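You operate a simulated robot arm through the tools that you are given. There is no shell and no other tool. Be economical: measure what you need, move in short steps, check, and stop when the job is done.

The job below is to be done with a simulated robot arm. You get a single attempt, and the scene is never put back.

Task
Tint the yellow patched tile's white patch to match, shut the paint box, lay the tile in the padded tray.
Fine: wipe the patch with the teal rubbing block before tinting with the orange stub brush; both go back; slide the lid right open for the pans. Set down upright: rubbing block. A coat counts when it lies all over at full strength: go over it till it gets no stronger. What is to be rubbed or washed off counts as gone when no trace of it is left.
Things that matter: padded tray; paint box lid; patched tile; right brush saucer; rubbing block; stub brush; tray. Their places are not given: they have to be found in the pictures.

The check looks at the end state, three seconds after you hand in, the way a careful person would. Anything else that was tipped, shoved, dropped, spilled or broken makes it a failure. A push-on lid holds only when it is set on centred and level and pressed home; a screw cap is set on level and turned clockwise until tight.

Robot
A 7-joint arm with a two-finger parallel gripper, fixed in place. Base frame: the origin is at the foot of the arm, x ahead of it, y to its left, z up; the work surface is at about z = 88. Readings come in cm, degrees, newtons and seconds.
With the tool pointing down near the work surface it reaches from about 36 to 78 cm from the base axis. Its first joint turns from -166.0 to 166.0 degrees. Payload 3.91 kg.
Tool frame: the origin (TCP) lies between the finger pads and is the grasp point; the fingertips stand 3 cm ahead of it; z points along the fingers, y is the line along which they close. Largest opening 11 cm; finger width 2, thickness 1; the body of the gripper, 4.8 by 11.2 cm, starts 5.5 cm behind the TCP.
Orientation is that of the tool frame in the base frame, as a unit quaternion [x, y, z, w]. With the fingers straight down and closing along the base's y, the tool's x points along the base's -x, its y along +y and its z along -z.

Tools
- The arm moves only by the tool step_arm. Its argument "commands" is a list of rows, each an object (a shift or turn left out is 0, a gripper value left out holds the last) with "linear": the shift along the tool's x, y, z in units of 30 mm (1.0 is 30 mm), a list of three; "delta_rot": the turn, a rotation vector about the tool's x, y, z in units of 5 degrees (1.0 is 5 degrees), a list of three; "grip": the opening, from 0 (shut) to 1 (fully open). In form: [{"linear": [x, y, z], "delta_rot": [rx, ry, rz], "grip": grip}, ...]. A call has 1 to 10 rows; each row shifts and turns the commanded pose from where the row before left it, along the tool's axes as they then stand. A call with a number of a shift or a turn outside -1 to 1 is refused whole. Rows are played at 5 a second. More than 5 cm and 8.6 degrees between two rows, or a gripper value outside its range, and nothing of the call is played. Where a pose cannot be reached the arm comes as near as it can. A force on the tool above 40 N (or 10 N above the force at the start of the call, whichever is more), or a blocked arm, ends the call early, and 0.2 s more pass. The fingers move at their own pace (about 15.3 cm/s each) and stop on an object; they squeeze with about 43 N. The grip force told is the motor's: it shows also when the fingers shut on nothing. Time passes only in rows, and 0.2 s behind the last, so rows that do not move let the fingers close. The reply holds the time, the measured pose of the TCP, the force on the tool along the base axes, the opening and the grip force, in the units named above and with some noise, with the torque about the TCP (base axes, N m) and any sound that the robot's microphone picked up.
- Cameras (640 x 400 px; columns grow to the right, rows downward): "scene" is fixed at [40.04, -65.09, 164.99]; the picture's right is [1.00, -0.10, 0.00], its down [-0.05, -0.55, -0.84] and it looks along [0.08, 0.83, -0.55] (base axes); focal length 374 px, centre (320, 200). "wrist" rides on the gripper at [7.7, 0.7, -11.5] in the tool frame; the picture's right is [-0.09, 1.00, 0.00], its down [-0.80, -0.07, -0.59] and it looks along [-0.59, -0.05, 0.80] (tool axes); focal length 270 px, centre (320, 200).
- grab_frame(camera): a new picture of that camera. No time passes.
- lift_body(by): slides the trunk up (or, below 0, down) by that many cm; the arm rides with it, the base frame stays. It gives what a move gives, with no picture.
- point_at(camera, pixels): there is no depth. For up to 12 entries [column, row, z] of the newest picture of that camera ("zoom" is the newest enlarged one), the place [x, y] in the base frame at which the ray of that pixel passes the height z, good to about 0.2 cm. No time passes.
- inspect(camera, box): a new picture of the part [left, top, right, bottom] of that camera's present view, enlarged. No time passes.
- sign_off(): hands the job in; it is judged then, once.

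Work in short steps. Measure before you move; look again where a grasp or a placing could have gone wrong, and mend it. You have 80 turns and 46 pictures in all, those below and enlarged ones among them. Open the gripper and draw the arm clear of the work before you hand the job in, unless the task says otherwise; then end with one line.

The tools are called after "Call:" as a command line: name --argument value ..., lists and objects as JSON in quotes. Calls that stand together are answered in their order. step_arm: Moves the arm, as the interface text tells. Its arguments: {"type":"object","properties":{"commands":{"type":"array"}},"required":["commands"]} The other tools are called the same way: lift_body (by) slides the trunk up or down; grab_frame (camera) takes a picture; point_at (camera, pixels) gives the place at which the rays of pixels pass given heights; inspect (camera, box) takes an enlarged picture of a part of a camera's view; sign_off () hands the job in.

At the start:

```text
time: 0.0
eef_pos: [20.16, 35.87, 122.01]
tcp_rot: [0.0, 1.0, 0.0, -0.001]
force: [-1.1, 0.1, 0.6]
torque: [0.01, 0.0, 0.0]
finger_gap: 11.0
finger_force: 0.0
trunk travel left (down, up): [-57.5, 3.5]
```

scene: 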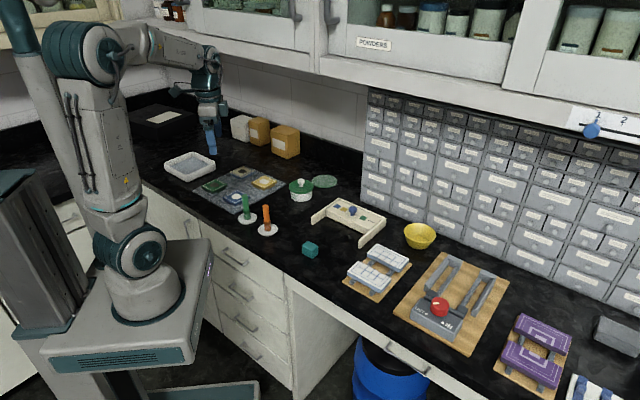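
wrist: 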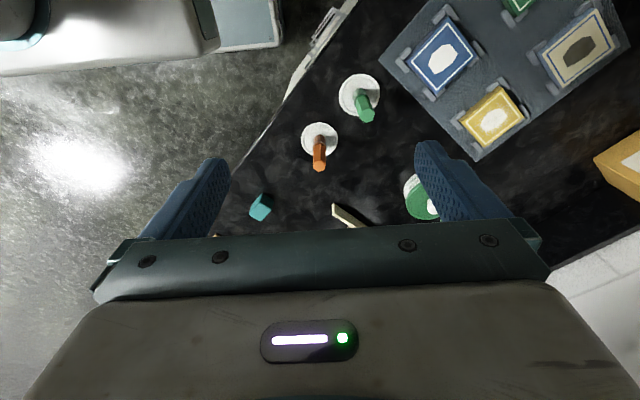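

The scene shows a tray with tiles near (240,188), brushes at (247,210) and (267,222), a teal block at (310,249), and a paint box near (348,220). I'll enlarge these regions.

Call:
inspect --camera "scene" --box '[150, 140, 310, 240]'

Call:
inspect --camera "scene" --box '[280, 170, 440, 270]'

```text
4.00 times, centred on (230, 190) of scene
```

zoom: 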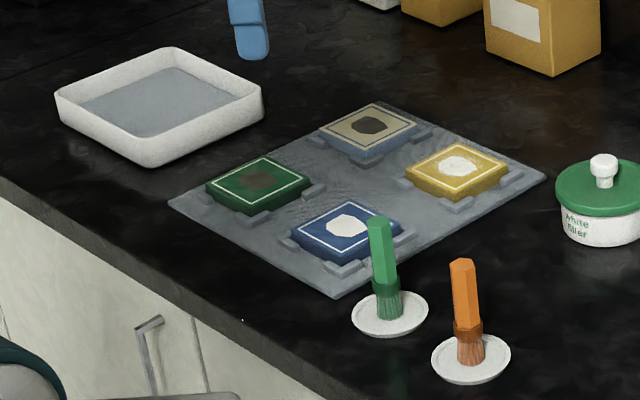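

```text
4.00 times, centred on (360, 220) of scene
```

zoom: 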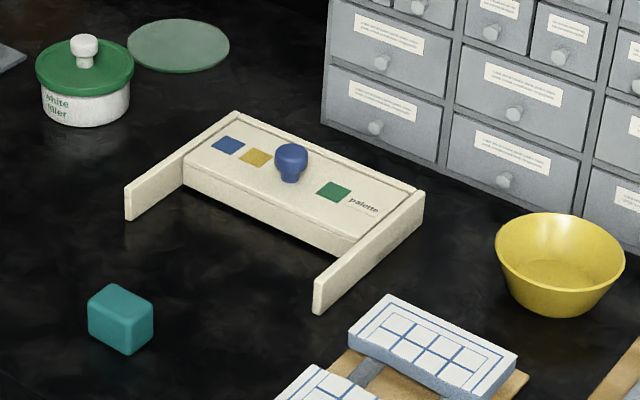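

Now I'll measure the key places in the enlarged picture and in the full scene picture.

Call:
point_at --camera "zoom" --pixels '[[120, 298, 91], [120, 350, 88], [88, 325, 88], [153, 330, 88], [291, 155, 94], [290, 180, 91], [128, 218, 88], [320, 312, 88], [355, 255, 88], [184, 180, 88], [237, 112, 91], [424, 192, 91]]'

Call:
point_at --camera "scene" --pixels '[[264.5, 181, 90], [267.5, 230, 88.5], [265.75, 206.25, 97], [247.5, 218.75, 88.5], [244.5, 195.5, 97], [190.75, 167.5, 88.5], [251.5, 184.5, 90], [277, 183, 90], [270.5, 176, 90], [257.5, 190, 90]]'

```text
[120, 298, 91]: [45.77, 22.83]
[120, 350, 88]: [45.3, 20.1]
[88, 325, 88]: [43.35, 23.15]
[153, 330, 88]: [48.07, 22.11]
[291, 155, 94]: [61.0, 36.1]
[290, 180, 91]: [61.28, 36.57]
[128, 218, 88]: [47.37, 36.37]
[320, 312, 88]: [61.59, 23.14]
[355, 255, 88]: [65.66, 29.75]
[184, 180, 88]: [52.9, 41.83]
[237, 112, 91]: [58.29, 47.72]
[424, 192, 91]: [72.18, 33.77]
```

```text
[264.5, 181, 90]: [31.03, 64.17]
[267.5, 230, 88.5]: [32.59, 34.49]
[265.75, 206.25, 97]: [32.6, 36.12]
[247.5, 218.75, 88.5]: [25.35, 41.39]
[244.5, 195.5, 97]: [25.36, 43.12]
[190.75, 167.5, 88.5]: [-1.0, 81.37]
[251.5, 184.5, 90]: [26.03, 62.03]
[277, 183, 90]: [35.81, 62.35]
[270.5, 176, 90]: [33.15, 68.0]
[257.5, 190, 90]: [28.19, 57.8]
```

The yellow tile is at about (31,63), the orange brush at (32.6,35), the block at (45.7,22) and the lid knob at (61,36). I'll enlarge the tile and the brushes and block in the wrist view.

Call:
inspect --camera "wrist" --box '[430, 60, 590, 160]'

Call:
point_at --camera "wrist" --pixels '[[495, 121, 90], [458, 120, 90], [495, 88, 90], [525, 116, 90], [490, 150, 90], [260, 200, 91.5], [320, 138, 88.5], [320, 168, 97], [318, 140, 97], [358, 95, 88.5]]'

```text
4.00 times, centred on (510, 110) of wrist
```

zoom: 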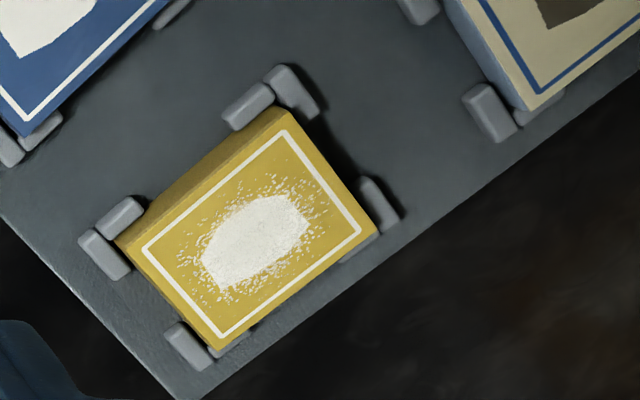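

```text
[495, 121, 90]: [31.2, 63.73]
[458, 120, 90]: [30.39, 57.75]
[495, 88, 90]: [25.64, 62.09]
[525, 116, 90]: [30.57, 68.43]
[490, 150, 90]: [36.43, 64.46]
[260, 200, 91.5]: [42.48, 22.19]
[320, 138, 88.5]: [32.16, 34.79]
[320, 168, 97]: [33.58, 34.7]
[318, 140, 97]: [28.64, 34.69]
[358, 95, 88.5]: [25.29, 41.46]
```

Loose white dust lies around the patch on the tile, and the tile sits between corner stops. I'll measure its corners at top height 90.8, and the other brush and block details.

Call:
point_at --camera "zoom" --pixels '[[283, 108, 90.8], [378, 228, 90.8], [212, 350, 90.8], [115, 240, 90.8], [308, 205, 90.8], [203, 270, 90.8], [280, 196, 90.8], [225, 290, 90.8]]'

Call:
inspect --camera "wrist" --box '[240, 60, 400, 160]'

Call:
inspect --camera "wrist" --box '[220, 165, 316, 225]'

```text
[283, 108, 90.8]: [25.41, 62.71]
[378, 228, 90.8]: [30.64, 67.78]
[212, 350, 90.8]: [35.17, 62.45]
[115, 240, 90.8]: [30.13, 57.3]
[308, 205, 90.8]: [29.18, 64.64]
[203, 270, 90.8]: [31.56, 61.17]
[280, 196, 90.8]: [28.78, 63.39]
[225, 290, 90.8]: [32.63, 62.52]
```

```text
4.00 times, centred on (320, 110) of wrist
```

zoom: 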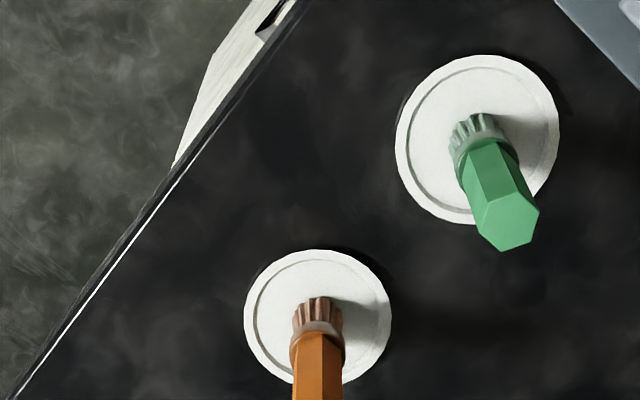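

```text
6.67 times, centred on (268, 195) of wrist
```

zoom: 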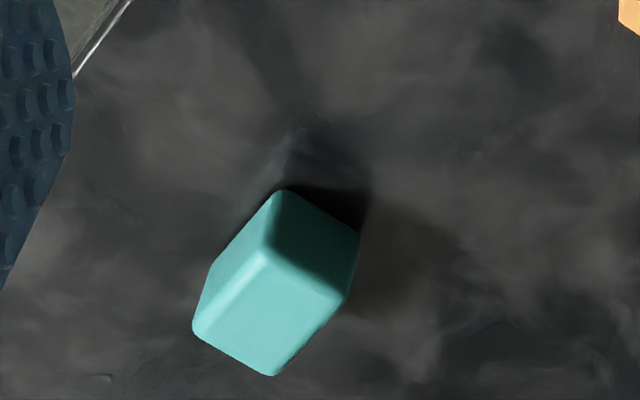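

The block's top face in the zoom has corners at (265,252), (347,298), (272,374) and (195,326). I'll measure those at likely heights.

Call:
point_at --camera "zoom" --pixels '[[265, 252, 92], [347, 298, 92], [272, 374, 92], [195, 326, 92], [283, 192, 88], [357, 238, 88], [210, 265, 88]]'

Call:
point_at --camera "wrist" --pixels '[[319.5, 135, 88.5], [319.5, 142, 91], [319.5, 139, 88.5]]'

```text
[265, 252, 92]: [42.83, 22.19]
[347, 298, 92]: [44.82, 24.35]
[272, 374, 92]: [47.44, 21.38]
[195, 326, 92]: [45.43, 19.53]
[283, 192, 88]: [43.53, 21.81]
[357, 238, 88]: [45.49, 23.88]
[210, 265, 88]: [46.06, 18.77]
```

```text
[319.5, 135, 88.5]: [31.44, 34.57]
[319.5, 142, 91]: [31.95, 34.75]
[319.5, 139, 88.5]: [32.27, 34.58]
```

The block is centred at about (45.8,21.45), 3 cm high, with its 2.9 cm width along (1,1). I'll move above it first.

Call:
step_arm --commands '[{"linear": [-0.95, -0.534, 0.741], "grip": 1}, {"linear": [-0.95, -0.534, 0.741]}, {"linear": [-0.95, -0.534, 0.741]}, {"linear": [-0.95, -0.534, 0.741]}, {"linear": [-0.95, -0.534, 0.741]}, {"linear": [-0.95, -0.534, 0.741]}, {"linear": [-0.95, -0.534, 0.741]}, {"linear": [-0.95, -0.534, 0.741]}, {"linear": [-0.95, -0.534, 0.741]}]'

Call:
step_arm --commands '[{"delta_rot": [0, 0, 1]}, {"delta_rot": [0, 0, 1]}, {"delta_rot": [0, 0, 1]}, {"delta_rot": [0, 0, 1]}, {"delta_rot": [0, 0, 1]}, {"delta_rot": [0, 0, 1]}, {"delta_rot": [0, 0, 1]}, {"delta_rot": [0, 0, 1]}, {"delta_rot": [0, 0, 1]}]'

Call:
grab_frame --camera "wrist"

```text
time: 2.0
eef_pos: [46.27, 21.32, 101.97]
tcp_rot: [0.0, 1.0, 0.0, 0.0]
force: [-0.9, -0.1, -0.1]
torque: [-0.01, 0.01, -0.02]
finger_gap: 11.01
finger_force: 0.0
trunk travel left (down, up): [-57.5, 3.5]
```

```text
time: 4.0
eef_pos: [45.93, 21.3, 102.11]
tcp_rot: [0.383, 0.924, 0.0, 0.0]
force: [0.4, -0.6, -0.8]
torque: [-0.01, -0.01, 0.02]
finger_gap: 11.0
finger_force: 0.0
trunk travel left (down, up): [-57.5, 3.5]
```

```text
38 pictures are left
```

wrist: 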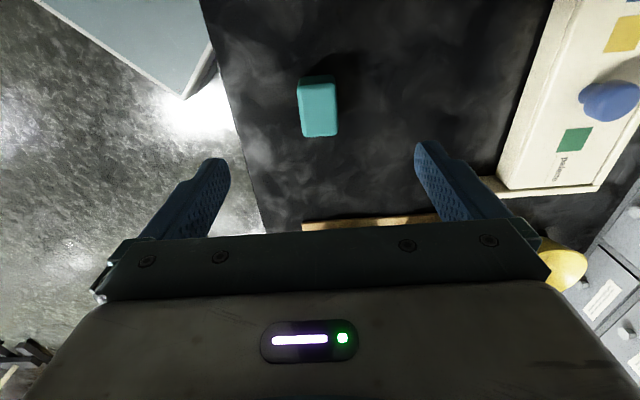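

The block shows at (320,108) and looks aligned with the image. I'll measure its top corners at z=91.

Call:
point_at --camera "wrist" --pixels '[[299, 86, 91], [335, 82, 91], [338, 133, 91], [303, 136, 91]]'

```text
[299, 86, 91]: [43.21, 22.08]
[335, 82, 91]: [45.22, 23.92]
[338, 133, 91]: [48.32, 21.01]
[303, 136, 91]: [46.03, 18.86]
```

Centre is (45.7,21.47) with a yaw 2° off. I'll correct, descend to z=92.3 and close on the block.

Call:
step_arm --commands '[{"linear": [0.09, 0, 0.8], "delta_rot": [0, 0, 0.4], "grip": 0.6}, {"linear": [0, 0, 0.8]}, {"linear": [0, 0, 0.8]}, {"linear": [0, 0, 0.6]}, {"linear": [0, 0, 0.27]}, {"grip": 0}, {}, {}]'

```text
time: 5.8
eef_pos: [45.83, 21.59, 92.35]
tcp_rot: [0.399, 0.917, 0.0, 0.0]
force: [0.3, -0.4, -0.5]
torque: [0.02, 0.02, 0.0]
finger_gap: 3.07
finger_force: 43.0
trunk travel left (down, up): [-57.5, 3.5]
```

The block is held (gap 3.07). I'll lift it and carry it towards the tile at (30.3,62.55).

Call:
step_arm --commands '[{"linear": [0, 0, -0.9], "delta_rot": [0, 0, -0.4]}, {"linear": [0, 0, -0.9]}, {"linear": [0, 0, -0.9]}, {"linear": [0, 0, -0.9]}, {"linear": [0, 0, -0.9]}, {"linear": [0.951, 0.428, 0]}, {"linear": [0.951, 0.428, 0]}, {"linear": [0.951, 0.428, 0]}, {"linear": [0.951, 0.428, 0]}, {"linear": [0.951, 0.428, 0]}]'

Call:
step_arm --commands '[{"linear": [0.951, 0.428, 0]}, {"linear": [0.951, 0.428, 0]}, {"linear": [0.951, 0.428, 0]}, {"linear": [0.951, 0.428, 0]}, {"linear": [0.951, 0.428, 0]}, {"linear": [0.951, 0.428, 0]}, {"linear": [0.951, 0.428, 0]}, {"linear": [0.951, 0.428, 0]}, {"linear": [0.951, 0.428, 0]}, {}]'

Call:
grab_frame --camera "wrist"

```text
time: 8.0
eef_pos: [40.0, 36.45, 105.65]
tcp_rot: [0.382, 0.924, 0.0, 0.0]
force: [-0.7, 0.4, -0.8]
torque: [0.01, 0.0, 0.0]
finger_gap: 3.08
finger_force: 43.0
trunk travel left (down, up): [-57.5, 3.5]
```

```text
time: 10.2
eef_pos: [30.03, 62.7, 105.81]
tcp_rot: [0.382, 0.924, -0.001, -0.001]
force: [1.2, -0.4, -0.4]
torque: [0.01, 0.01, -0.01]
finger_gap: 3.05
finger_force: 43.0
trunk travel left (down, up): [-57.5, 3.5]
```

```text
37 pictures are left
```

wrist: 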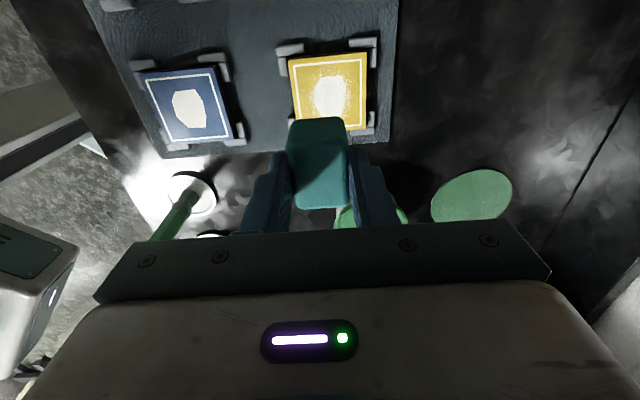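

The block is held straight and the yellow tile is visible ahead of it. I'll measure the tile corners and patch here.

Call:
point_at --camera "wrist" --pixels '[[289, 60, 90.8], [366, 52, 90.8], [367, 128, 90.8], [329, 92, 90.8], [314, 75, 90.8], [349, 115, 90.8]]'

```text
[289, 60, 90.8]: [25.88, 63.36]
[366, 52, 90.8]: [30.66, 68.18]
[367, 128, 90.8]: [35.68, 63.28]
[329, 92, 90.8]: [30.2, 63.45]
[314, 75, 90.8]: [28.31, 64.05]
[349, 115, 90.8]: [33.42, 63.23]
```

The views reconcile at tile centre ≈ (30.8,63.2), with the top at about z 90. I'll centre and descend to just above contact.

Call:
step_arm --commands '[{"linear": [-0.064, 0.3, 0.8]}, {"linear": [0, 0, 0.8]}, {"linear": [0, 0, 0.8]}, {"linear": [0, 0, 0.7]}, {}]'

Call:
inspect --camera "wrist" --box '[200, 60, 440, 210]'

Call:
inspect --camera "scene" --box '[216, 150, 312, 210]'

```text
time: 11.4
eef_pos: [31.12, 62.98, 96.16]
tcp_rot: [0.383, 0.924, 0.0, 0.0]
force: [-0.1, 0.1, 0.3]
torque: [0.03, 0.02, 0.03]
finger_gap: 3.09
finger_force: 42.6
trunk travel left (down, up): [-57.5, 3.5]
```

```text
2.67 times, centred on (320, 135) of wrist
```

zoom: 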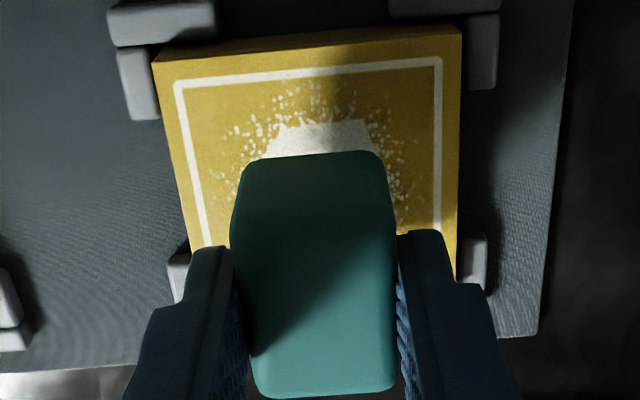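

```text
6.67 times, centred on (264, 180) of scene
```

zoom: 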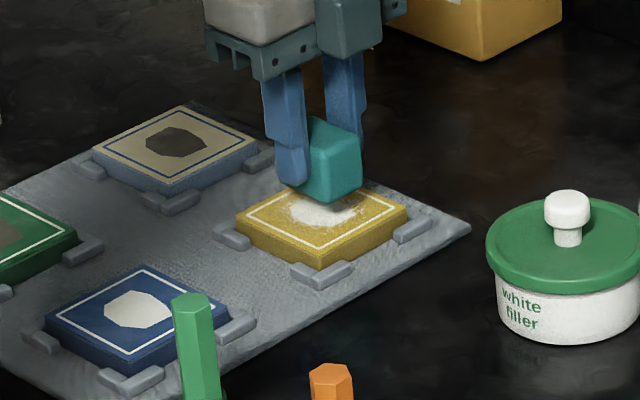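

The block hovers about 1 cm above the tile, centred. I'll lower slowly to find contact.

Call:
step_arm --commands '[{"linear": [0, 0, 0.1]}, {"linear": [0, 0, 0.1]}, {"linear": [0, 0, 0.05]}, {}]'

```text
time: 12.4
eef_pos: [30.92, 63.02, 95.65]
tcp_rot: [0.381, 0.924, 0.0, 0.0]
force: [-0.2, 0.0, -0.8]
torque: [0.03, 0.02, -0.02]
finger_gap: 3.05
finger_force: 42.8
trunk travel left (down, up): [-57.5, 3.5]
```

Call:
step_arm --commands '[{"linear": [0, 0, 0.1]}, {"linear": [0, 0, 0.05]}, {"linear": [0, 0, 0.05]}, {}]'

```text
time: 13.4
eef_pos: [30.93, 62.99, 95.07]
tcp_rot: [0.383, 0.924, 0.0, 0.0]
force: [-0.5, 0.0, -0.7]
torque: [0.01, -0.01, -0.01]
finger_gap: 3.09
finger_force: 42.8
trunk travel left (down, up): [-57.5, 3.5]
```

No contact yet at 95.07, so I'll continue down in small steps.

Call:
step_arm --commands '[{"linear": [0, 0, 0.05]}, {"linear": [0, 0, 0.05]}, {"linear": [0, 0, 0.05]}, {"linear": [0, 0, 0.05]}, {}]'

```text
time: 14.6
eef_pos: [30.91, 63.0, 94.41]
tcp_rot: [0.382, 0.924, 0.0, 0.0]
force: [-0.4, 0.1, -0.7]
torque: [0.01, 0.0, -0.02]
finger_gap: 3.08
finger_force: 43.8
trunk travel left (down, up): [-57.5, 3.5]
```

Call:
step_arm --commands '[{"linear": [0, 0, 0.04]}, {"linear": [0, 0, 0.04]}, {"linear": [0, 0, 0.04]}, {}]'

```text
time: 15.6
eef_pos: [30.97, 62.93, 94.5]
tcp_rot: [0.383, 0.924, 0.002, 0.0]
force: [1.5, 1.0, 20.2]
torque: [-0.26, -0.19, 0.06]
finger_gap: 3.08
finger_force: 43.3
trunk travel left (down, up): [-57.5, 3.5]
```

Contact at z≈94.45 with 20 N, so the tile top is about 90.1. I'll ease off slightly and raster over the patch.

Call:
step_arm --commands '[{"linear": [-0.45, -0.5, -0.04]}, {"linear": [0.45, 0, 0]}, {"linear": [0.45, 0, 0]}, {"linear": [0, 0.35, 0]}, {"linear": [-0.45, 0, 0]}, {"linear": [-0.45, 0, 0]}, {"linear": [0, 0.35, 0]}, {"linear": [0.45, 0, 0]}, {"linear": [0.45, 0, 0]}, {"linear": [0, 0.3, 0]}]'

Call:
step_arm --commands '[{"linear": [-0.45, 0, 0]}, {"linear": [-0.45, 0, 0]}, {"linear": [0, -0.5, 0]}, {"linear": [0, -0.5, 0]}, {"linear": [0.45, 0, 0]}, {"linear": [0, 0.5, 0]}, {"linear": [0, 0.5, 0]}, {"linear": [0.45, 0, 0]}, {"linear": [0, -0.5, 0]}, {"linear": [0, -0.5, 0]}]'

Call:
step_arm --commands '[{"linear": [0, 0, -0.7]}, {"linear": [0.9, 0, -0.7]}, {"linear": [0.9, 0, 0]}, {}]'

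Call:
inspect --camera "wrist" --box '[200, 30, 440, 180]'

```text
time: 17.8
eef_pos: [30.55, 65.02, 94.41]
tcp_rot: [0.381, 0.925, 0.0, -0.003]
force: [-7.6, -5.4, 10.5]
torque: [-0.32, 0.14, -0.16]
finger_gap: 3.09
finger_force: 43.3
trunk travel left (down, up): [-57.5, 3.5]
```

```text
time: 20.0
eef_pos: [28.86, 62.86, 94.49]
tcp_rot: [0.382, 0.924, 0.001, -0.001]
force: [6.2, 7.1, 15.4]
torque: [0.18, -0.32, 0.0]
finger_gap: 3.07
finger_force: 42.9
trunk travel left (down, up): [-57.5, 3.5]
```

```text
time: 21.0
eef_pos: [25.12, 66.8, 98.35]
tcp_rot: [0.383, 0.924, 0.0, 0.0]
force: [-0.2, 0.6, -0.8]
torque: [-0.01, -0.02, 0.01]
finger_gap: 3.1
finger_force: 43.0
trunk travel left (down, up): [-57.5, 3.5]
```

```text
2.67 times, centred on (320, 105) of wrist
```

zoom: 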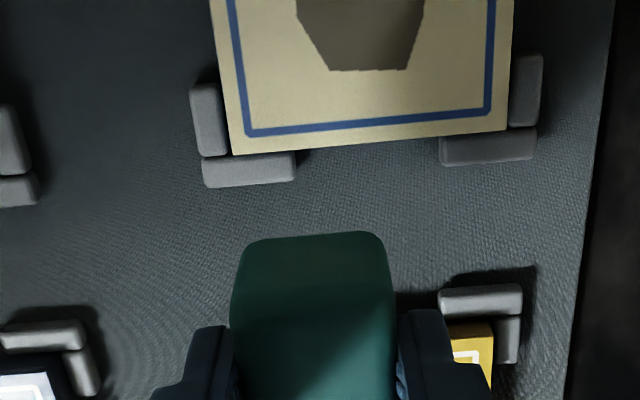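

The image's up direction is +x of the tool, so I overshot away from the tile. I'll go back and up to view it.

Call:
step_arm --commands '[{"linear": [-0.9, 0.2, -0.8]}, {"linear": [-0.9, 0.2, -0.8]}, {"linear": [-0.9, 0.1, -0.4]}, {"linear": [-0.9, 0, 0]}, {}]'

Call:
inspect --camera "wrist" --box '[240, 30, 400, 130]'

```text
time: 22.2
eef_pos: [33.94, 60.19, 104.4]
tcp_rot: [0.381, 0.925, 0.0, -0.001]
force: [0.0, 0.1, 0.4]
torque: [0.01, 0.01, 0.01]
finger_gap: 3.08
finger_force: 42.9
trunk travel left (down, up): [-57.5, 3.5]
```

```text
4.00 times, centred on (320, 80) of wrist
```

zoom: 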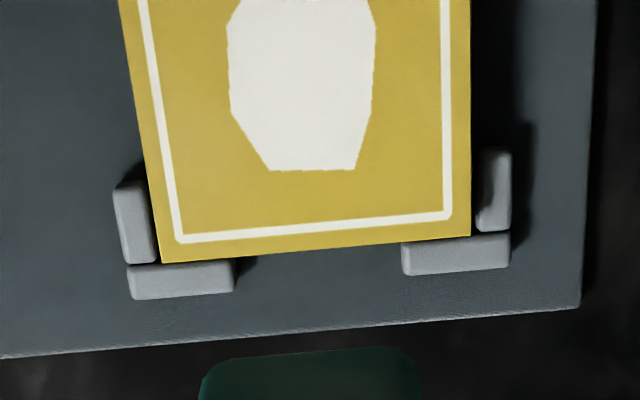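

The visible half is clean. I'll check the rest of the tile.

Call:
inspect --camera "wrist" --box '[240, 0, 400, 100]'

```text
4.00 times, centred on (320, 50) of wrist
```

zoom: 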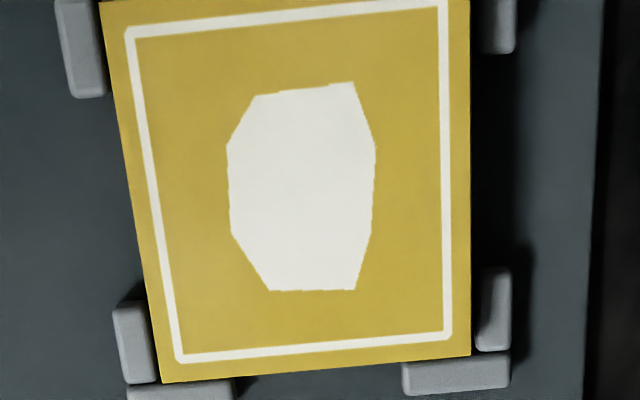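

The dust is all gone. I'll measure the patch outline and tile at z=90.1 for the tinting.

Call:
point_at --camera "zoom" --pixels '[[98, 2, 90.1], [470, 2, 90.1], [470, 355, 90.1], [162, 382, 90.1], [255, 95, 90.1], [355, 83, 90.1], [375, 150, 90.1], [372, 232, 90.1], [355, 290, 90.1], [268, 290, 90.1], [230, 232, 90.1], [227, 145, 90.1]]'

```text
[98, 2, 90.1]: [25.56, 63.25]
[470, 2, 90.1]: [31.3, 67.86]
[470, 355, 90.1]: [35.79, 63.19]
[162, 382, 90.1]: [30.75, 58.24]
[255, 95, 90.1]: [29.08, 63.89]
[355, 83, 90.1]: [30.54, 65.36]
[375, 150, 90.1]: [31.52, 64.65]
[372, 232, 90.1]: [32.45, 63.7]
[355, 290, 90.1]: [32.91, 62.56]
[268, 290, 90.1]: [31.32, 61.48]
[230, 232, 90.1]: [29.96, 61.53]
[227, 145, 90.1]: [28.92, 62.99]
```

The patch spans about 3.5 × 3.2 cm around (30.75,63.35). I'll return the block to its original spot.

Call:
step_arm --commands '[{"linear": [-0.915, -0.487, -0.2]}, {"linear": [-0.915, -0.487, 0]}, {"linear": [-0.915, -0.487, 0]}, {"linear": [-0.915, -0.487, 0]}, {"linear": [-0.915, -0.487, 0]}, {"linear": [-0.915, -0.487, 0]}, {"linear": [-0.915, -0.487, 0]}, {"linear": [-0.915, -0.487, 0]}, {"linear": [-0.915, -0.487, 0]}, {"linear": [-0.915, -0.487, 0]}]'

Call:
step_arm --commands '[{"linear": [-0.915, -0.487, 0]}, {"linear": [-0.915, -0.487, 0]}, {"linear": [-0.915, -0.487, 0]}, {"linear": [0, 0, 0.9], "delta_rot": [0, 0, 0.4]}, {"linear": [0, 0, 0.9]}, {"linear": [0, 0, 0.9]}, {"linear": [0, 0, 0.8]}, {}]'

```text
time: 24.4
eef_pos: [43.02, 30.25, 105.06]
tcp_rot: [0.383, 0.924, 0.001, 0.0]
force: [-0.8, -0.7, -0.9]
torque: [-0.01, 0.0, -0.03]
finger_gap: 3.1
finger_force: 42.7
trunk travel left (down, up): [-57.5, 3.5]
```

```text
time: 26.2
eef_pos: [45.77, 21.52, 94.43]
tcp_rot: [0.399, 0.917, 0.001, 0.001]
force: [0.0, -0.7, -0.3]
torque: [0.03, 0.0, -0.02]
finger_gap: 3.11
finger_force: 43.2
trunk travel left (down, up): [-57.5, 3.5]
```

At (45.77,21.52,94.43). I'll lower 2 cm to touch down and check the force before releasing.

Call:
step_arm --commands '[{"linear": [0, 0, 0.3]}, {"linear": [0, 0, 0.2]}, {"linear": [0, 0, 0.1]}, {"linear": [0, 0, 0.08]}, {}]'

```text
time: 27.4
eef_pos: [45.62, 21.48, 92.44]
tcp_rot: [0.398, 0.917, 0.0, 0.0]
force: [0.0, 0.3, 0.2]
torque: [0.0, 0.0, 0.01]
finger_gap: 3.08
finger_force: 42.9
trunk travel left (down, up): [-57.5, 3.5]
```

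No load yet. One more millimetre, then I'll open and rise.

Call:
step_arm --commands '[{"linear": [0, 0, 0.03]}, {"grip": 0.5}, {}, {"linear": [0, 0, -0.7]}, {"linear": [0, 0, -0.9]}, {"linear": [0, 0, -0.9]}, {"linear": [0, 0, -0.9]}, {}]'

Call:
grab_frame --camera "wrist"

```text
time: 29.2
eef_pos: [45.54, 21.43, 102.5]
tcp_rot: [0.398, 0.917, 0.0, 0.0]
force: [-0.6, -0.6, -1.2]
torque: [-0.01, -0.03, -0.02]
finger_gap: 5.51
finger_force: 0.0
trunk travel left (down, up): [-57.5, 3.5]
```

```text
31 pictures are left
```

wrist: 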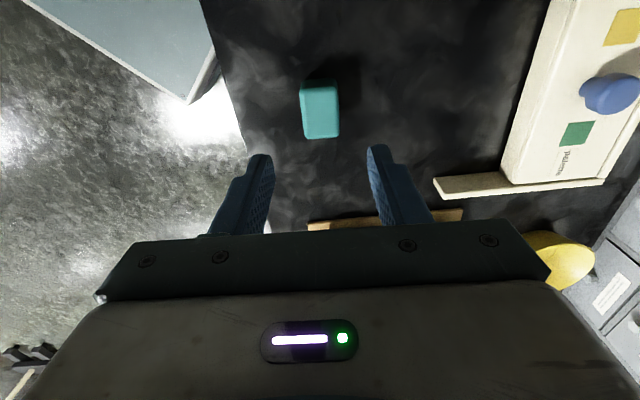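

The block is back upright. I'll measure the lid knob at (608,93), the rail end and the lid edges in this view.

Call:
point_at --camera "wrist" --pixels '[[610, 92, 93], [610, 92, 92], [433, 180, 90.5], [437, 196, 88], [512, 183, 90.5], [548, 0, 90.5], [548, 0, 91], [512, 183, 91]]'

Call:
inspect --camera "scene" --box '[302, 188, 398, 248]'

```text
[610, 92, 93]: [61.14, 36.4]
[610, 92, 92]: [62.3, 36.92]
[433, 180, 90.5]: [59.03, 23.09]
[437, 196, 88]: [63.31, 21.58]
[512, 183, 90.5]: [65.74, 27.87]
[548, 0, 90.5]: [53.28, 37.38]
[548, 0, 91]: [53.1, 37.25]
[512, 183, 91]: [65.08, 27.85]
```

```text
6.67 times, centred on (350, 218) of scene
```

zoom: 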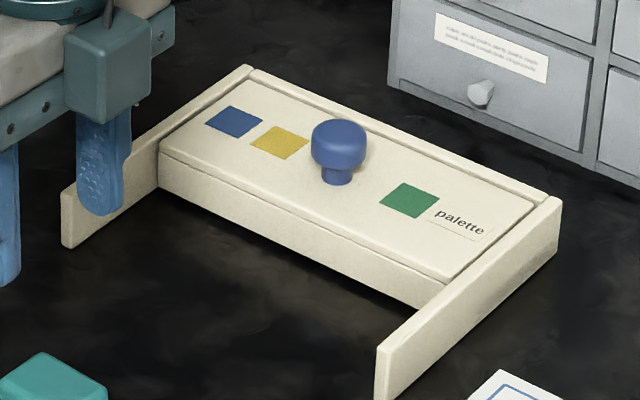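

The knob is a mushroom about 2.7 cm across. I'll measure its base and the box edges in this zoom for angle and height.

Call:
point_at --camera "zoom" --pixels '[[160, 198, 88], [437, 308, 88], [165, 153, 91], [447, 283, 91], [338, 183, 91], [338, 145, 93], [312, 147, 93], [365, 147, 93], [247, 66, 91.5], [560, 198, 91.5], [66, 193, 91.5], [378, 347, 91.5]]'

```text
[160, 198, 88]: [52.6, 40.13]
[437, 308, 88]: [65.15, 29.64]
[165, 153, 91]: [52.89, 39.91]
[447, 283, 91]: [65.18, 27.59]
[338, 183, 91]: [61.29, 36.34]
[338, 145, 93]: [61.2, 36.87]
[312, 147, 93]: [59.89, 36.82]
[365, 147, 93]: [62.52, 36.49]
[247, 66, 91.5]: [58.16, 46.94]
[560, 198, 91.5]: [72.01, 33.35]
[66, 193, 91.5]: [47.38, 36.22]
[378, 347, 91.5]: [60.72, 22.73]
```

The slide axis is at 45° and the knob at (61.25,36.4). I'll move above the knob with the fingers straddling it along the slide axis.

Call:
step_arm --commands '[{"delta_rot": [0, 0, -0.4]}, {"linear": [-0.022, 0.904, 0]}, {"linear": [-0.022, 0.904, 0]}, {"linear": [-0.022, 0.904, 0]}, {"linear": [-0.022, 0.904, 0]}, {"linear": [-0.022, 0.904, 0]}, {"linear": [-0.022, 0.904, 0]}, {"linear": [-0.022, 0.904, 0]}, {"linear": [-0.022, 0.904, 0.5]}, {"linear": [0, 0, 0.5]}]'

Call:
inspect --camera "wrist" --box '[160, 20, 480, 220]'

```text
time: 31.4
eef_pos: [61.53, 36.36, 99.7]
tcp_rot: [0.383, 0.924, 0.0, 0.0]
force: [0.5, -1.7, -1.5]
torque: [-0.03, 0.01, -0.01]
finger_gap: 5.5
finger_force: 0.1
trunk travel left (down, up): [-57.5, 3.5]
```

```text
2.00 times, centred on (320, 120) of wrist
```

zoom: 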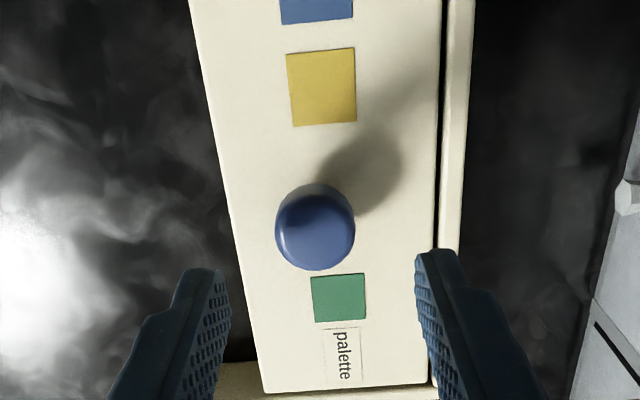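

The knob lies mid-way between the fingers. I'll check its position along the tool's x, then go down.

Call:
point_at --camera "zoom" --pixels '[[315, 222, 94], [315, 222, 93.5], [290, 88, 91], [355, 85, 91], [322, 88, 91], [338, 297, 91], [440, 200, 91], [226, 200, 91]]'

Call:
step_arm --commands '[{"linear": [0, 0, 0.6]}, {"linear": [0, 0, 0.6]}, {"linear": [0, 0, 0.4]}, {}]'

```text
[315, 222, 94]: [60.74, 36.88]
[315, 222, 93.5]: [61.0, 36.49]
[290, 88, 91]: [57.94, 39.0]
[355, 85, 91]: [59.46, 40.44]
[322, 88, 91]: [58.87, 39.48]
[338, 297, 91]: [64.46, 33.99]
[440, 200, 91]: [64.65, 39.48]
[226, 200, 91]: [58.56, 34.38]
```

```text
time: 32.4
eef_pos: [61.39, 36.33, 94.71]
tcp_rot: [0.383, 0.924, -0.001, 0.0]
force: [1.0, 0.8, -0.1]
torque: [0.0, -0.02, -0.01]
finger_gap: 5.48
finger_force: 0.1
trunk travel left (down, up): [-57.5, 3.5]
```

The knob centre is about 0.3 cm off along x, so I'll nudge, close, then pull 2 cm to test the slide.

Call:
step_arm --commands '[{"linear": [0.1, 0, 0]}, {"grip": 0}, {}, {}]'

Call:
step_arm --commands '[{"linear": [0, -0.3, 0]}, {"linear": [0, -0.4, 0]}, {}]'

```text
time: 33.4
eef_pos: [61.15, 36.52, 94.83]
tcp_rot: [0.383, 0.924, -0.001, 0.001]
force: [-5.2, -5.0, -1.2]
torque: [-0.13, 0.15, -0.03]
finger_gap: 2.7
finger_force: 45.1
trunk travel left (down, up): [-57.5, 3.5]
```

```text
time: 34.2
eef_pos: [59.77, 35.2, 94.84]
tcp_rot: [0.382, 0.924, 0.001, 0.0]
force: [0.4, -0.7, -3.9]
torque: [-0.03, -0.04, 0.01]
finger_gap: 2.68
finger_force: 44.7
trunk travel left (down, up): [-57.5, 3.5]
```

The lid slides. I'll continue pulling to the end of its travel.

Call:
step_arm --commands '[{"linear": [0, -0.5, 0]}, {"linear": [0, -0.5, 0]}, {"linear": [0, -0.4, 0]}, {"linear": [0, -0.2, 0]}, {}]'

Call:
inspect --camera "scene" --box '[302, 188, 398, 248]'

```text
time: 35.4
eef_pos: [56.4, 31.74, 94.89]
tcp_rot: [0.382, 0.924, 0.001, 0.001]
force: [0.6, 0.5, 5.0]
torque: [0.1, 0.06, 0.01]
finger_gap: 2.68
finger_force: 45.4
trunk travel left (down, up): [-57.5, 3.5]
```

```text
6.67 times, centred on (350, 218) of scene
```

zoom: 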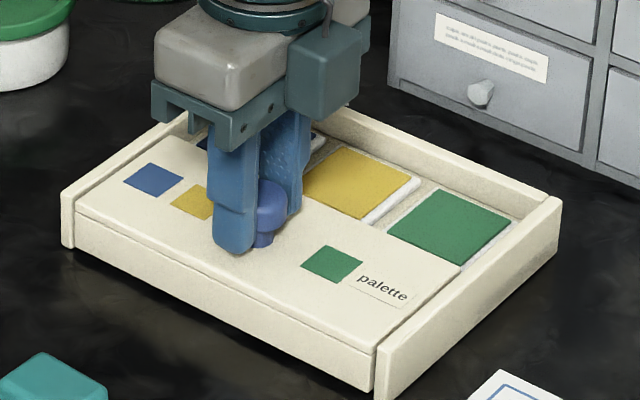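

Nearly fully open, with the lid front a little behind the rail ends. I'll pull on gently until the stop.

Call:
step_arm --commands '[{"linear": [0, -0.1, 0]}, {"linear": [0, -0.1, 0]}, {"linear": [0, -0.1, 0]}, {}]'

```text
time: 36.4
eef_pos: [56.01, 31.37, 94.78]
tcp_rot: [0.382, 0.924, 0.002, 0.002]
force: [18.1, 15.6, 7.2]
torque: [0.52, -0.41, 0.09]
finger_gap: 2.7
finger_force: 44.9
trunk travel left (down, up): [-57.5, 3.5]
```

The end stop is reached (about 24 N). I'll relax, open, rise and look at the pans.

Call:
step_arm --commands '[{"linear": [0, 0.1, 0]}, {"grip": 0.5}, {}, {"linear": [0, 0, -0.8]}, {"linear": [0, 0, -0.8]}, {"linear": [0, 0.4, -0.8]}, {"linear": [0, 0.8, -0.4]}, {}]'

Call:
grab_frame --camera "wrist"

```text
time: 38.2
eef_pos: [58.32, 33.92, 103.01]
tcp_rot: [0.382, 0.924, 0.0, 0.0]
force: [0.0, 0.0, 0.8]
torque: [0.0, -0.02, -0.04]
finger_gap: 5.52
finger_force: 0.0
trunk travel left (down, up): [-57.5, 3.5]
```

```text
27 pictures are left
```

wrist: 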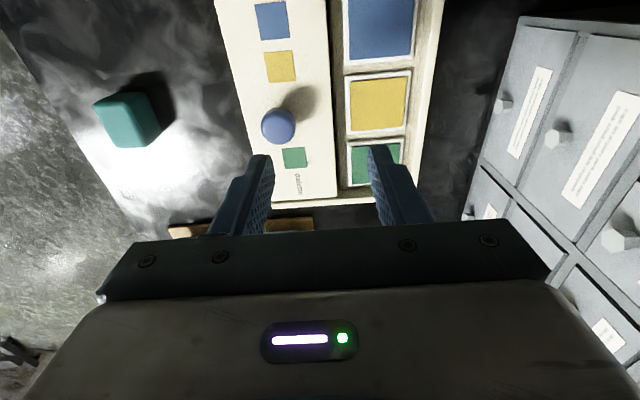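

The yellow pan shows at (377,104). I'll measure its corners near paint height, and then go for the orange brush.

Call:
point_at --camera "wrist" --pixels '[[350, 81, 89.5], [405, 75, 89.5], [406, 126, 89.5], [351, 133, 89.5], [378, 104, 89.5], [378, 104, 90], [378, 104, 89]]'

```text
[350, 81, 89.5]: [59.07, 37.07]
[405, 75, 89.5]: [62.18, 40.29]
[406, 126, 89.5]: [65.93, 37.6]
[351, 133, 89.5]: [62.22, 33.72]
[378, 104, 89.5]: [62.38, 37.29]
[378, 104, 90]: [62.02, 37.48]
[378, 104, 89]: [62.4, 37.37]
```

The pan centre is about (62.3,37.2). Now I'll move above the orange brush at (32.5,34.7).

Call:
step_arm --commands '[{"linear": [0, 0, -0.8]}, {"linear": [0.896, -0.842, -0.4]}, {"linear": [0.896, -0.842, 0]}, {"linear": [0.896, -0.842, 0]}, {"linear": [0.896, -0.842, 0]}, {"linear": [0.896, -0.842, 0]}, {"linear": [0.896, -0.842, 0]}, {"linear": [0.896, -0.842, 0]}, {}]'

Call:
grab_frame --camera "wrist"

```text
time: 40.2
eef_pos: [32.77, 34.76, 106.62]
tcp_rot: [0.383, 0.924, 0.001, 0.0]
force: [-0.4, -0.6, -0.4]
torque: [-0.01, 0.03, 0.01]
finger_gap: 5.5
finger_force: 0.0
trunk travel left (down, up): [-57.5, 3.5]
```

```text
26 pictures are left
```

wrist: 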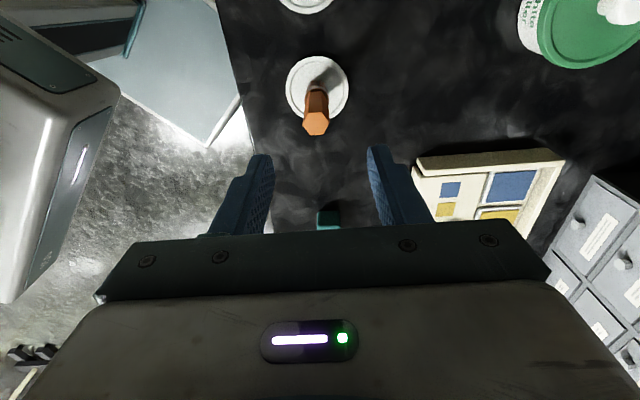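

Call:
inspect --camera "wrist" --box '[272, 50, 368, 140]'

Call:
point_at --camera "wrist" --pixels '[[318, 88, 88.7], [316, 124, 97], [316, 124, 98], [316, 124, 96], [316, 124, 95]]'

```text
4.44 times, centred on (320, 95) of wrist
```

zoom: 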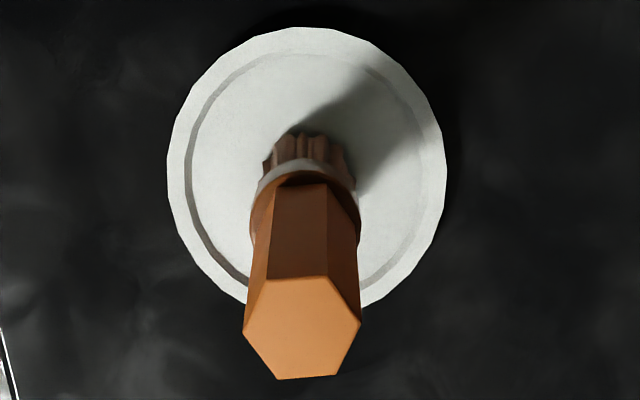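

```text
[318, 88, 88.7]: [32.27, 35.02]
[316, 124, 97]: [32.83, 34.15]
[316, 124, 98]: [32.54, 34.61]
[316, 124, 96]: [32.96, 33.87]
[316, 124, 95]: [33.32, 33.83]
```

The brush axis is about (32.45,34.8) with its top near z 98. The hexagon's corners face the fingers, so I'll turn -30° to grip its flats, then descend.

Call:
step_arm --commands '[{"delta_rot": [0, 0, -1]}, {"delta_rot": [0, 0, -1]}, {"delta_rot": [0, 0, -1]}, {"delta_rot": [0, 0, -1]}, {"delta_rot": [0, 0, -1]}, {"delta_rot": [0, 0, -1]}, {}]'

Call:
inspect --camera "wrist" --box '[200, 50, 440, 200]'

```text
time: 41.8
eef_pos: [32.59, 34.75, 106.79]
tcp_rot: [0.129, 0.992, 0.0, 0.0]
force: [0.3, -0.2, 0.3]
torque: [0.0, 0.0, 0.0]
finger_gap: 5.5
finger_force: 0.0
trunk travel left (down, up): [-57.5, 3.5]
```

```text
2.67 times, centred on (320, 125) of wrist
```

zoom: 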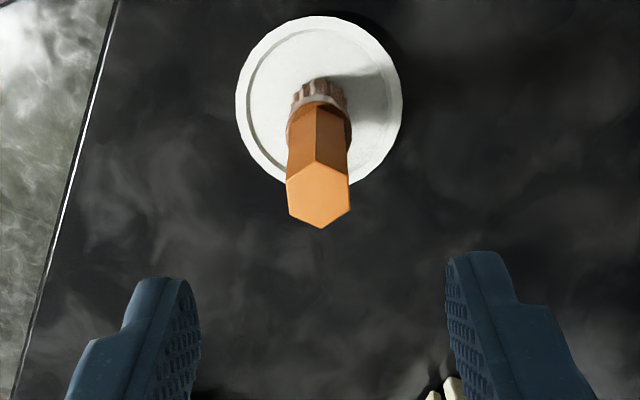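

The flats now face the fingers. I'll measure the top centre and saucer centre from this angle.

Call:
point_at --camera "zoom" --pixels '[[319, 195, 98], [319, 195, 97], [318, 100, 88.7], [321, 108, 90]]'

```text
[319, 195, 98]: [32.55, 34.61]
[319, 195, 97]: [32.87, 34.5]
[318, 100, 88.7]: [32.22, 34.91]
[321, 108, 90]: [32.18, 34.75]
```

Aligned within 2 mm. Descend to TCP z≈96.6 and close.

Call:
step_arm --commands '[{"linear": [0.04, 0, 0.8]}, {"linear": [0, 0, 0.8]}, {"linear": [0, 0, 0.8]}, {"linear": [0, 0, 0.6]}, {"linear": [0, 0, 0.4]}, {}, {"grip": 0}, {}, {}]'

```text
time: 43.8
eef_pos: [32.44, 34.5, 96.69]
tcp_rot: [0.131, 0.991, 0.0, 0.0]
force: [-0.1, 0.4, 1.5]
torque: [-0.07, 0.0, 0.0]
finger_gap: 2.2
finger_force: 43.0
trunk travel left (down, up): [-57.5, 3.5]
```

The brush is held (gap 2.2). I'll lift and carry it to above the yellow pan.

Call:
step_arm --commands '[{"linear": [0, 0, -0.8]}, {"linear": [0, 0, -0.9]}, {"linear": [0, 0, -0.9]}, {"linear": [0, 0, -0.9]}, {}]'

Call:
step_arm --commands '[{"linear": [-0.938, 0.343, 0]}, {"linear": [-0.938, 0.343, 0]}, {"linear": [-0.938, 0.343, 0]}, {"linear": [-0.938, 0.343, 0]}, {"linear": [-0.938, 0.343, 0]}, {"linear": [-0.938, 0.343, 0]}, {"linear": [-0.938, 0.343, 0]}, {"linear": [-0.938, 0.343, 0]}, {"linear": [-0.938, 0.343, 0]}, {"linear": [-0.938, 0.343, 0]}]'

Call:
grab_frame --camera "wrist"

Call:
inspect --camera "scene" --box '[296, 160, 408, 230]'

```text
time: 45.0
eef_pos: [32.55, 34.58, 107.24]
tcp_rot: [0.13, 0.992, 0.0, -0.001]
force: [0.7, 0.2, -0.1]
torque: [-0.01, -0.02, -0.03]
finger_gap: 2.24
finger_force: 43.2
trunk travel left (down, up): [-57.5, 3.5]
```

```text
time: 47.2
eef_pos: [62.43, 37.34, 107.22]
tcp_rot: [0.13, 0.991, 0.0, -0.001]
force: [-0.1, 0.5, -0.5]
torque: [-0.04, -0.02, -0.02]
finger_gap: 2.24
finger_force: 43.0
trunk travel left (down, up): [-57.5, 3.5]
```

```text
23 pictures are left
```

wrist: 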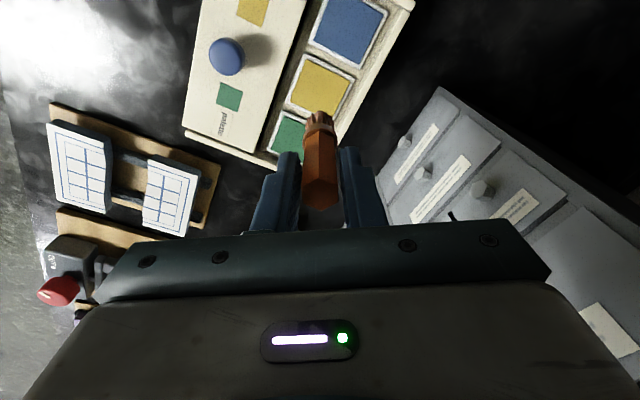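

```text
5.71 times, centred on (352, 195) of scene
```

zoom: 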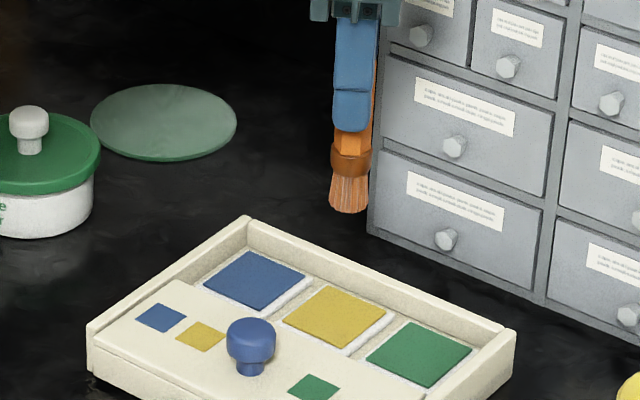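

I'll measure the pan from this view to confirm it lies under the brush.

Call:
point_at --camera "wrist" --pixels '[[321, 86, 89.5], [304, 55, 89.5], [354, 82, 89.5], [288, 103, 89.5], [318, 117, 99]]'

```text
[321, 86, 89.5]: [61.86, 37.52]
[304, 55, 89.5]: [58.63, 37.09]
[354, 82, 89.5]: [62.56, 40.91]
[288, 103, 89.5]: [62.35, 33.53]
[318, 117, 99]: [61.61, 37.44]
```

The brush is over the pan centre. I'll descend to near the paint.

Call:
step_arm --commands '[{"linear": [0, 0, 0.8]}, {"linear": [0, 0, 0.8]}, {"linear": [0, 0, 0.8]}, {"linear": [0, 0, 0.4]}, {"linear": [0, 0, 0.1]}, {}]'

Call:
step_arm --commands '[{"linear": [0, 0, 0.07]}, {"linear": [0, 0, 0.07]}, {"linear": [0, 0, 0.05]}, {}]'

Call:
inspect --camera "wrist" --box '[220, 40, 420, 165]'

```text
time: 48.6
eef_pos: [61.99, 37.41, 98.81]
tcp_rot: [0.129, 0.992, 0.003, 0.003]
force: [5.1, 5.9, 32.6]
torque: [0.81, -0.47, 0.04]
finger_gap: 2.25
finger_force: 42.9
trunk travel left (down, up): [-57.5, 3.5]
```

```text
time: 49.6
eef_pos: [62.1, 37.41, 98.23]
tcp_rot: [0.13, 0.991, 0.001, 0.002]
force: [0.9, 8.4, 31.2]
torque: [0.93, -0.06, 0.03]
finger_gap: 2.22
finger_force: 42.6
trunk travel left (down, up): [-57.5, 3.5]
```

```text
3.20 times, centred on (320, 102) of wrist
```

zoom: 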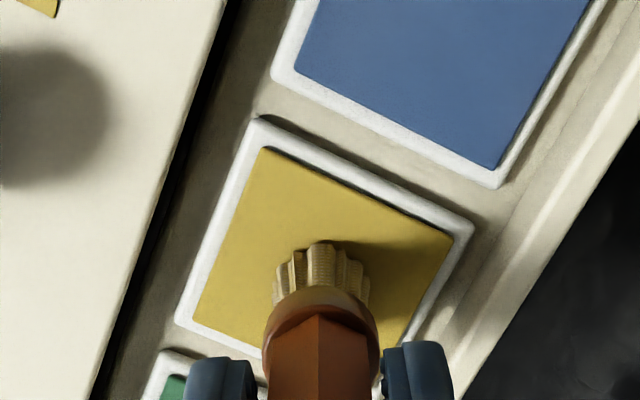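

Force reached about 31 N, so the brush may have slid slightly in the grip, but the bristles look yellow. I'll lift and inspect it from the scene camera.

Call:
step_arm --commands '[{"linear": [0, 0, -0.3]}, {"linear": [0, 0, -0.8]}, {"linear": [0, 0, -0.8]}, {"linear": [0, 0, -0.8]}, {"linear": [0, 0, -0.3]}]'

Call:
inspect --camera "scene" --box '[320, 160, 400, 210]'

Call:
inspect --camera "wrist" --box '[220, 60, 420, 220]'

```text
time: 50.8
eef_pos: [62.3, 37.42, 106.82]
tcp_rot: [0.13, 0.992, 0.0, 0.0]
force: [0.6, 0.0, 0.2]
torque: [0.01, 0.01, 0.0]
finger_gap: 2.24
finger_force: 43.1
trunk travel left (down, up): [-57.5, 3.5]
```

```text
8.00 times, centred on (360, 185) of scene
```

zoom: 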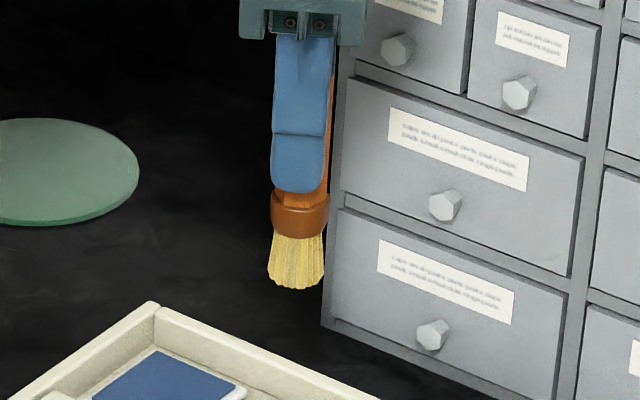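

```text
2.50 times, centred on (320, 140) of wrist
```

zoom: 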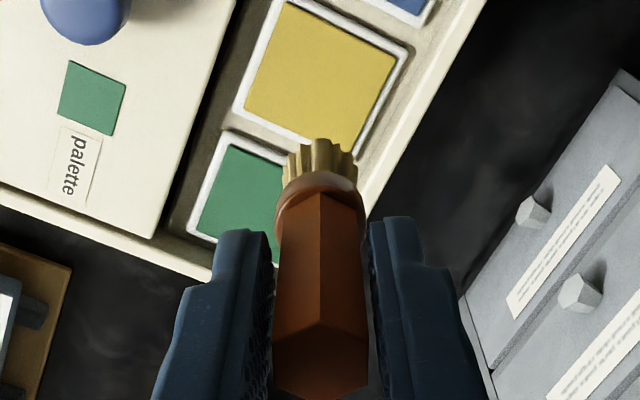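

The bristles are loaded yellow, and the brush slid up about 0.8 cm but is straight. I'll raise over the filler jar and go to the patch.

Call:
step_arm --commands '[{"linear": [0, 0, -0.8]}, {"linear": [0, 0, -0.8]}, {"linear": [0.954, 0.433, 0]}, {"linear": [0.954, 0.433, 0]}, {"linear": [0.954, 0.433, 0]}, {"linear": [0.954, 0.433, 0]}, {"linear": [0.954, 0.433, 0]}, {"linear": [0.954, 0.433, 0]}, {"linear": [0.954, 0.433, 0]}, {"linear": [0.954, 0.433, 0]}]'

Call:
step_arm --commands '[{"linear": [0.954, 0.433, 0]}, {"linear": [0.954, 0.433, 0]}, {"linear": [0.954, 0.433, 0]}, {"linear": [0.954, 0.433, 0]}, {"linear": [0.954, 0.433, 0.5]}, {"linear": [0, 0, 0.9]}, {"linear": [0, 0, 0.9]}, {"linear": [0, 0, 0.9]}, {"linear": [0, 0, 0.8]}, {}]'

Call:
inspect --camera "wrist" --box '[220, 40, 420, 165]'

```text
time: 53.0
eef_pos: [43.54, 52.97, 111.0]
tcp_rot: [0.132, 0.991, -0.005, -0.005]
force: [0.4, 0.5, -0.4]
torque: [0.02, -0.06, 0.02]
finger_gap: 2.23
finger_force: 43.0
trunk travel left (down, up): [-57.5, 3.5]
```

```text
time: 55.2
eef_pos: [30.62, 63.37, 99.76]
tcp_rot: [0.13, 0.992, 0.0, 0.001]
force: [-0.8, -0.8, -0.5]
torque: [0.04, 0.01, 0.0]
finger_gap: 2.22
finger_force: 42.9
trunk travel left (down, up): [-57.5, 3.5]
```

```text
3.20 times, centred on (320, 102) of wrist
```

zoom: 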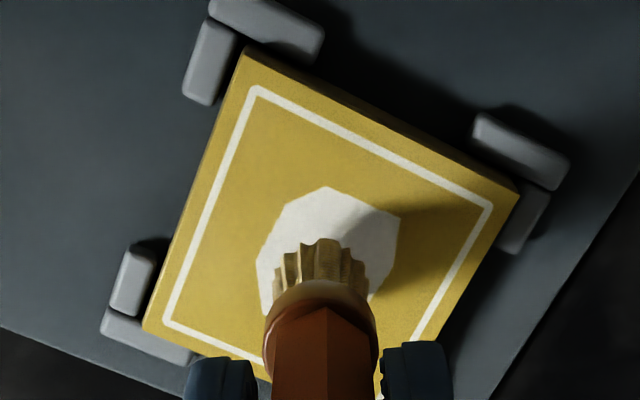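

The brush is above the patch. Now I'll lower gently to contact.

Call:
step_arm --commands '[{"linear": [0, 0, 0.2]}, {"linear": [0, 0, 0.15]}, {"linear": [0, 0, 0.1]}, {}]'

```text
time: 56.2
eef_pos: [30.74, 63.31, 98.51]
tcp_rot: [0.13, 0.991, 0.001, -0.001]
force: [-0.6, 0.1, 8.0]
torque: [0.02, 0.11, 0.0]
finger_gap: 2.26
finger_force: 42.7
trunk travel left (down, up): [-57.5, 3.5]
```

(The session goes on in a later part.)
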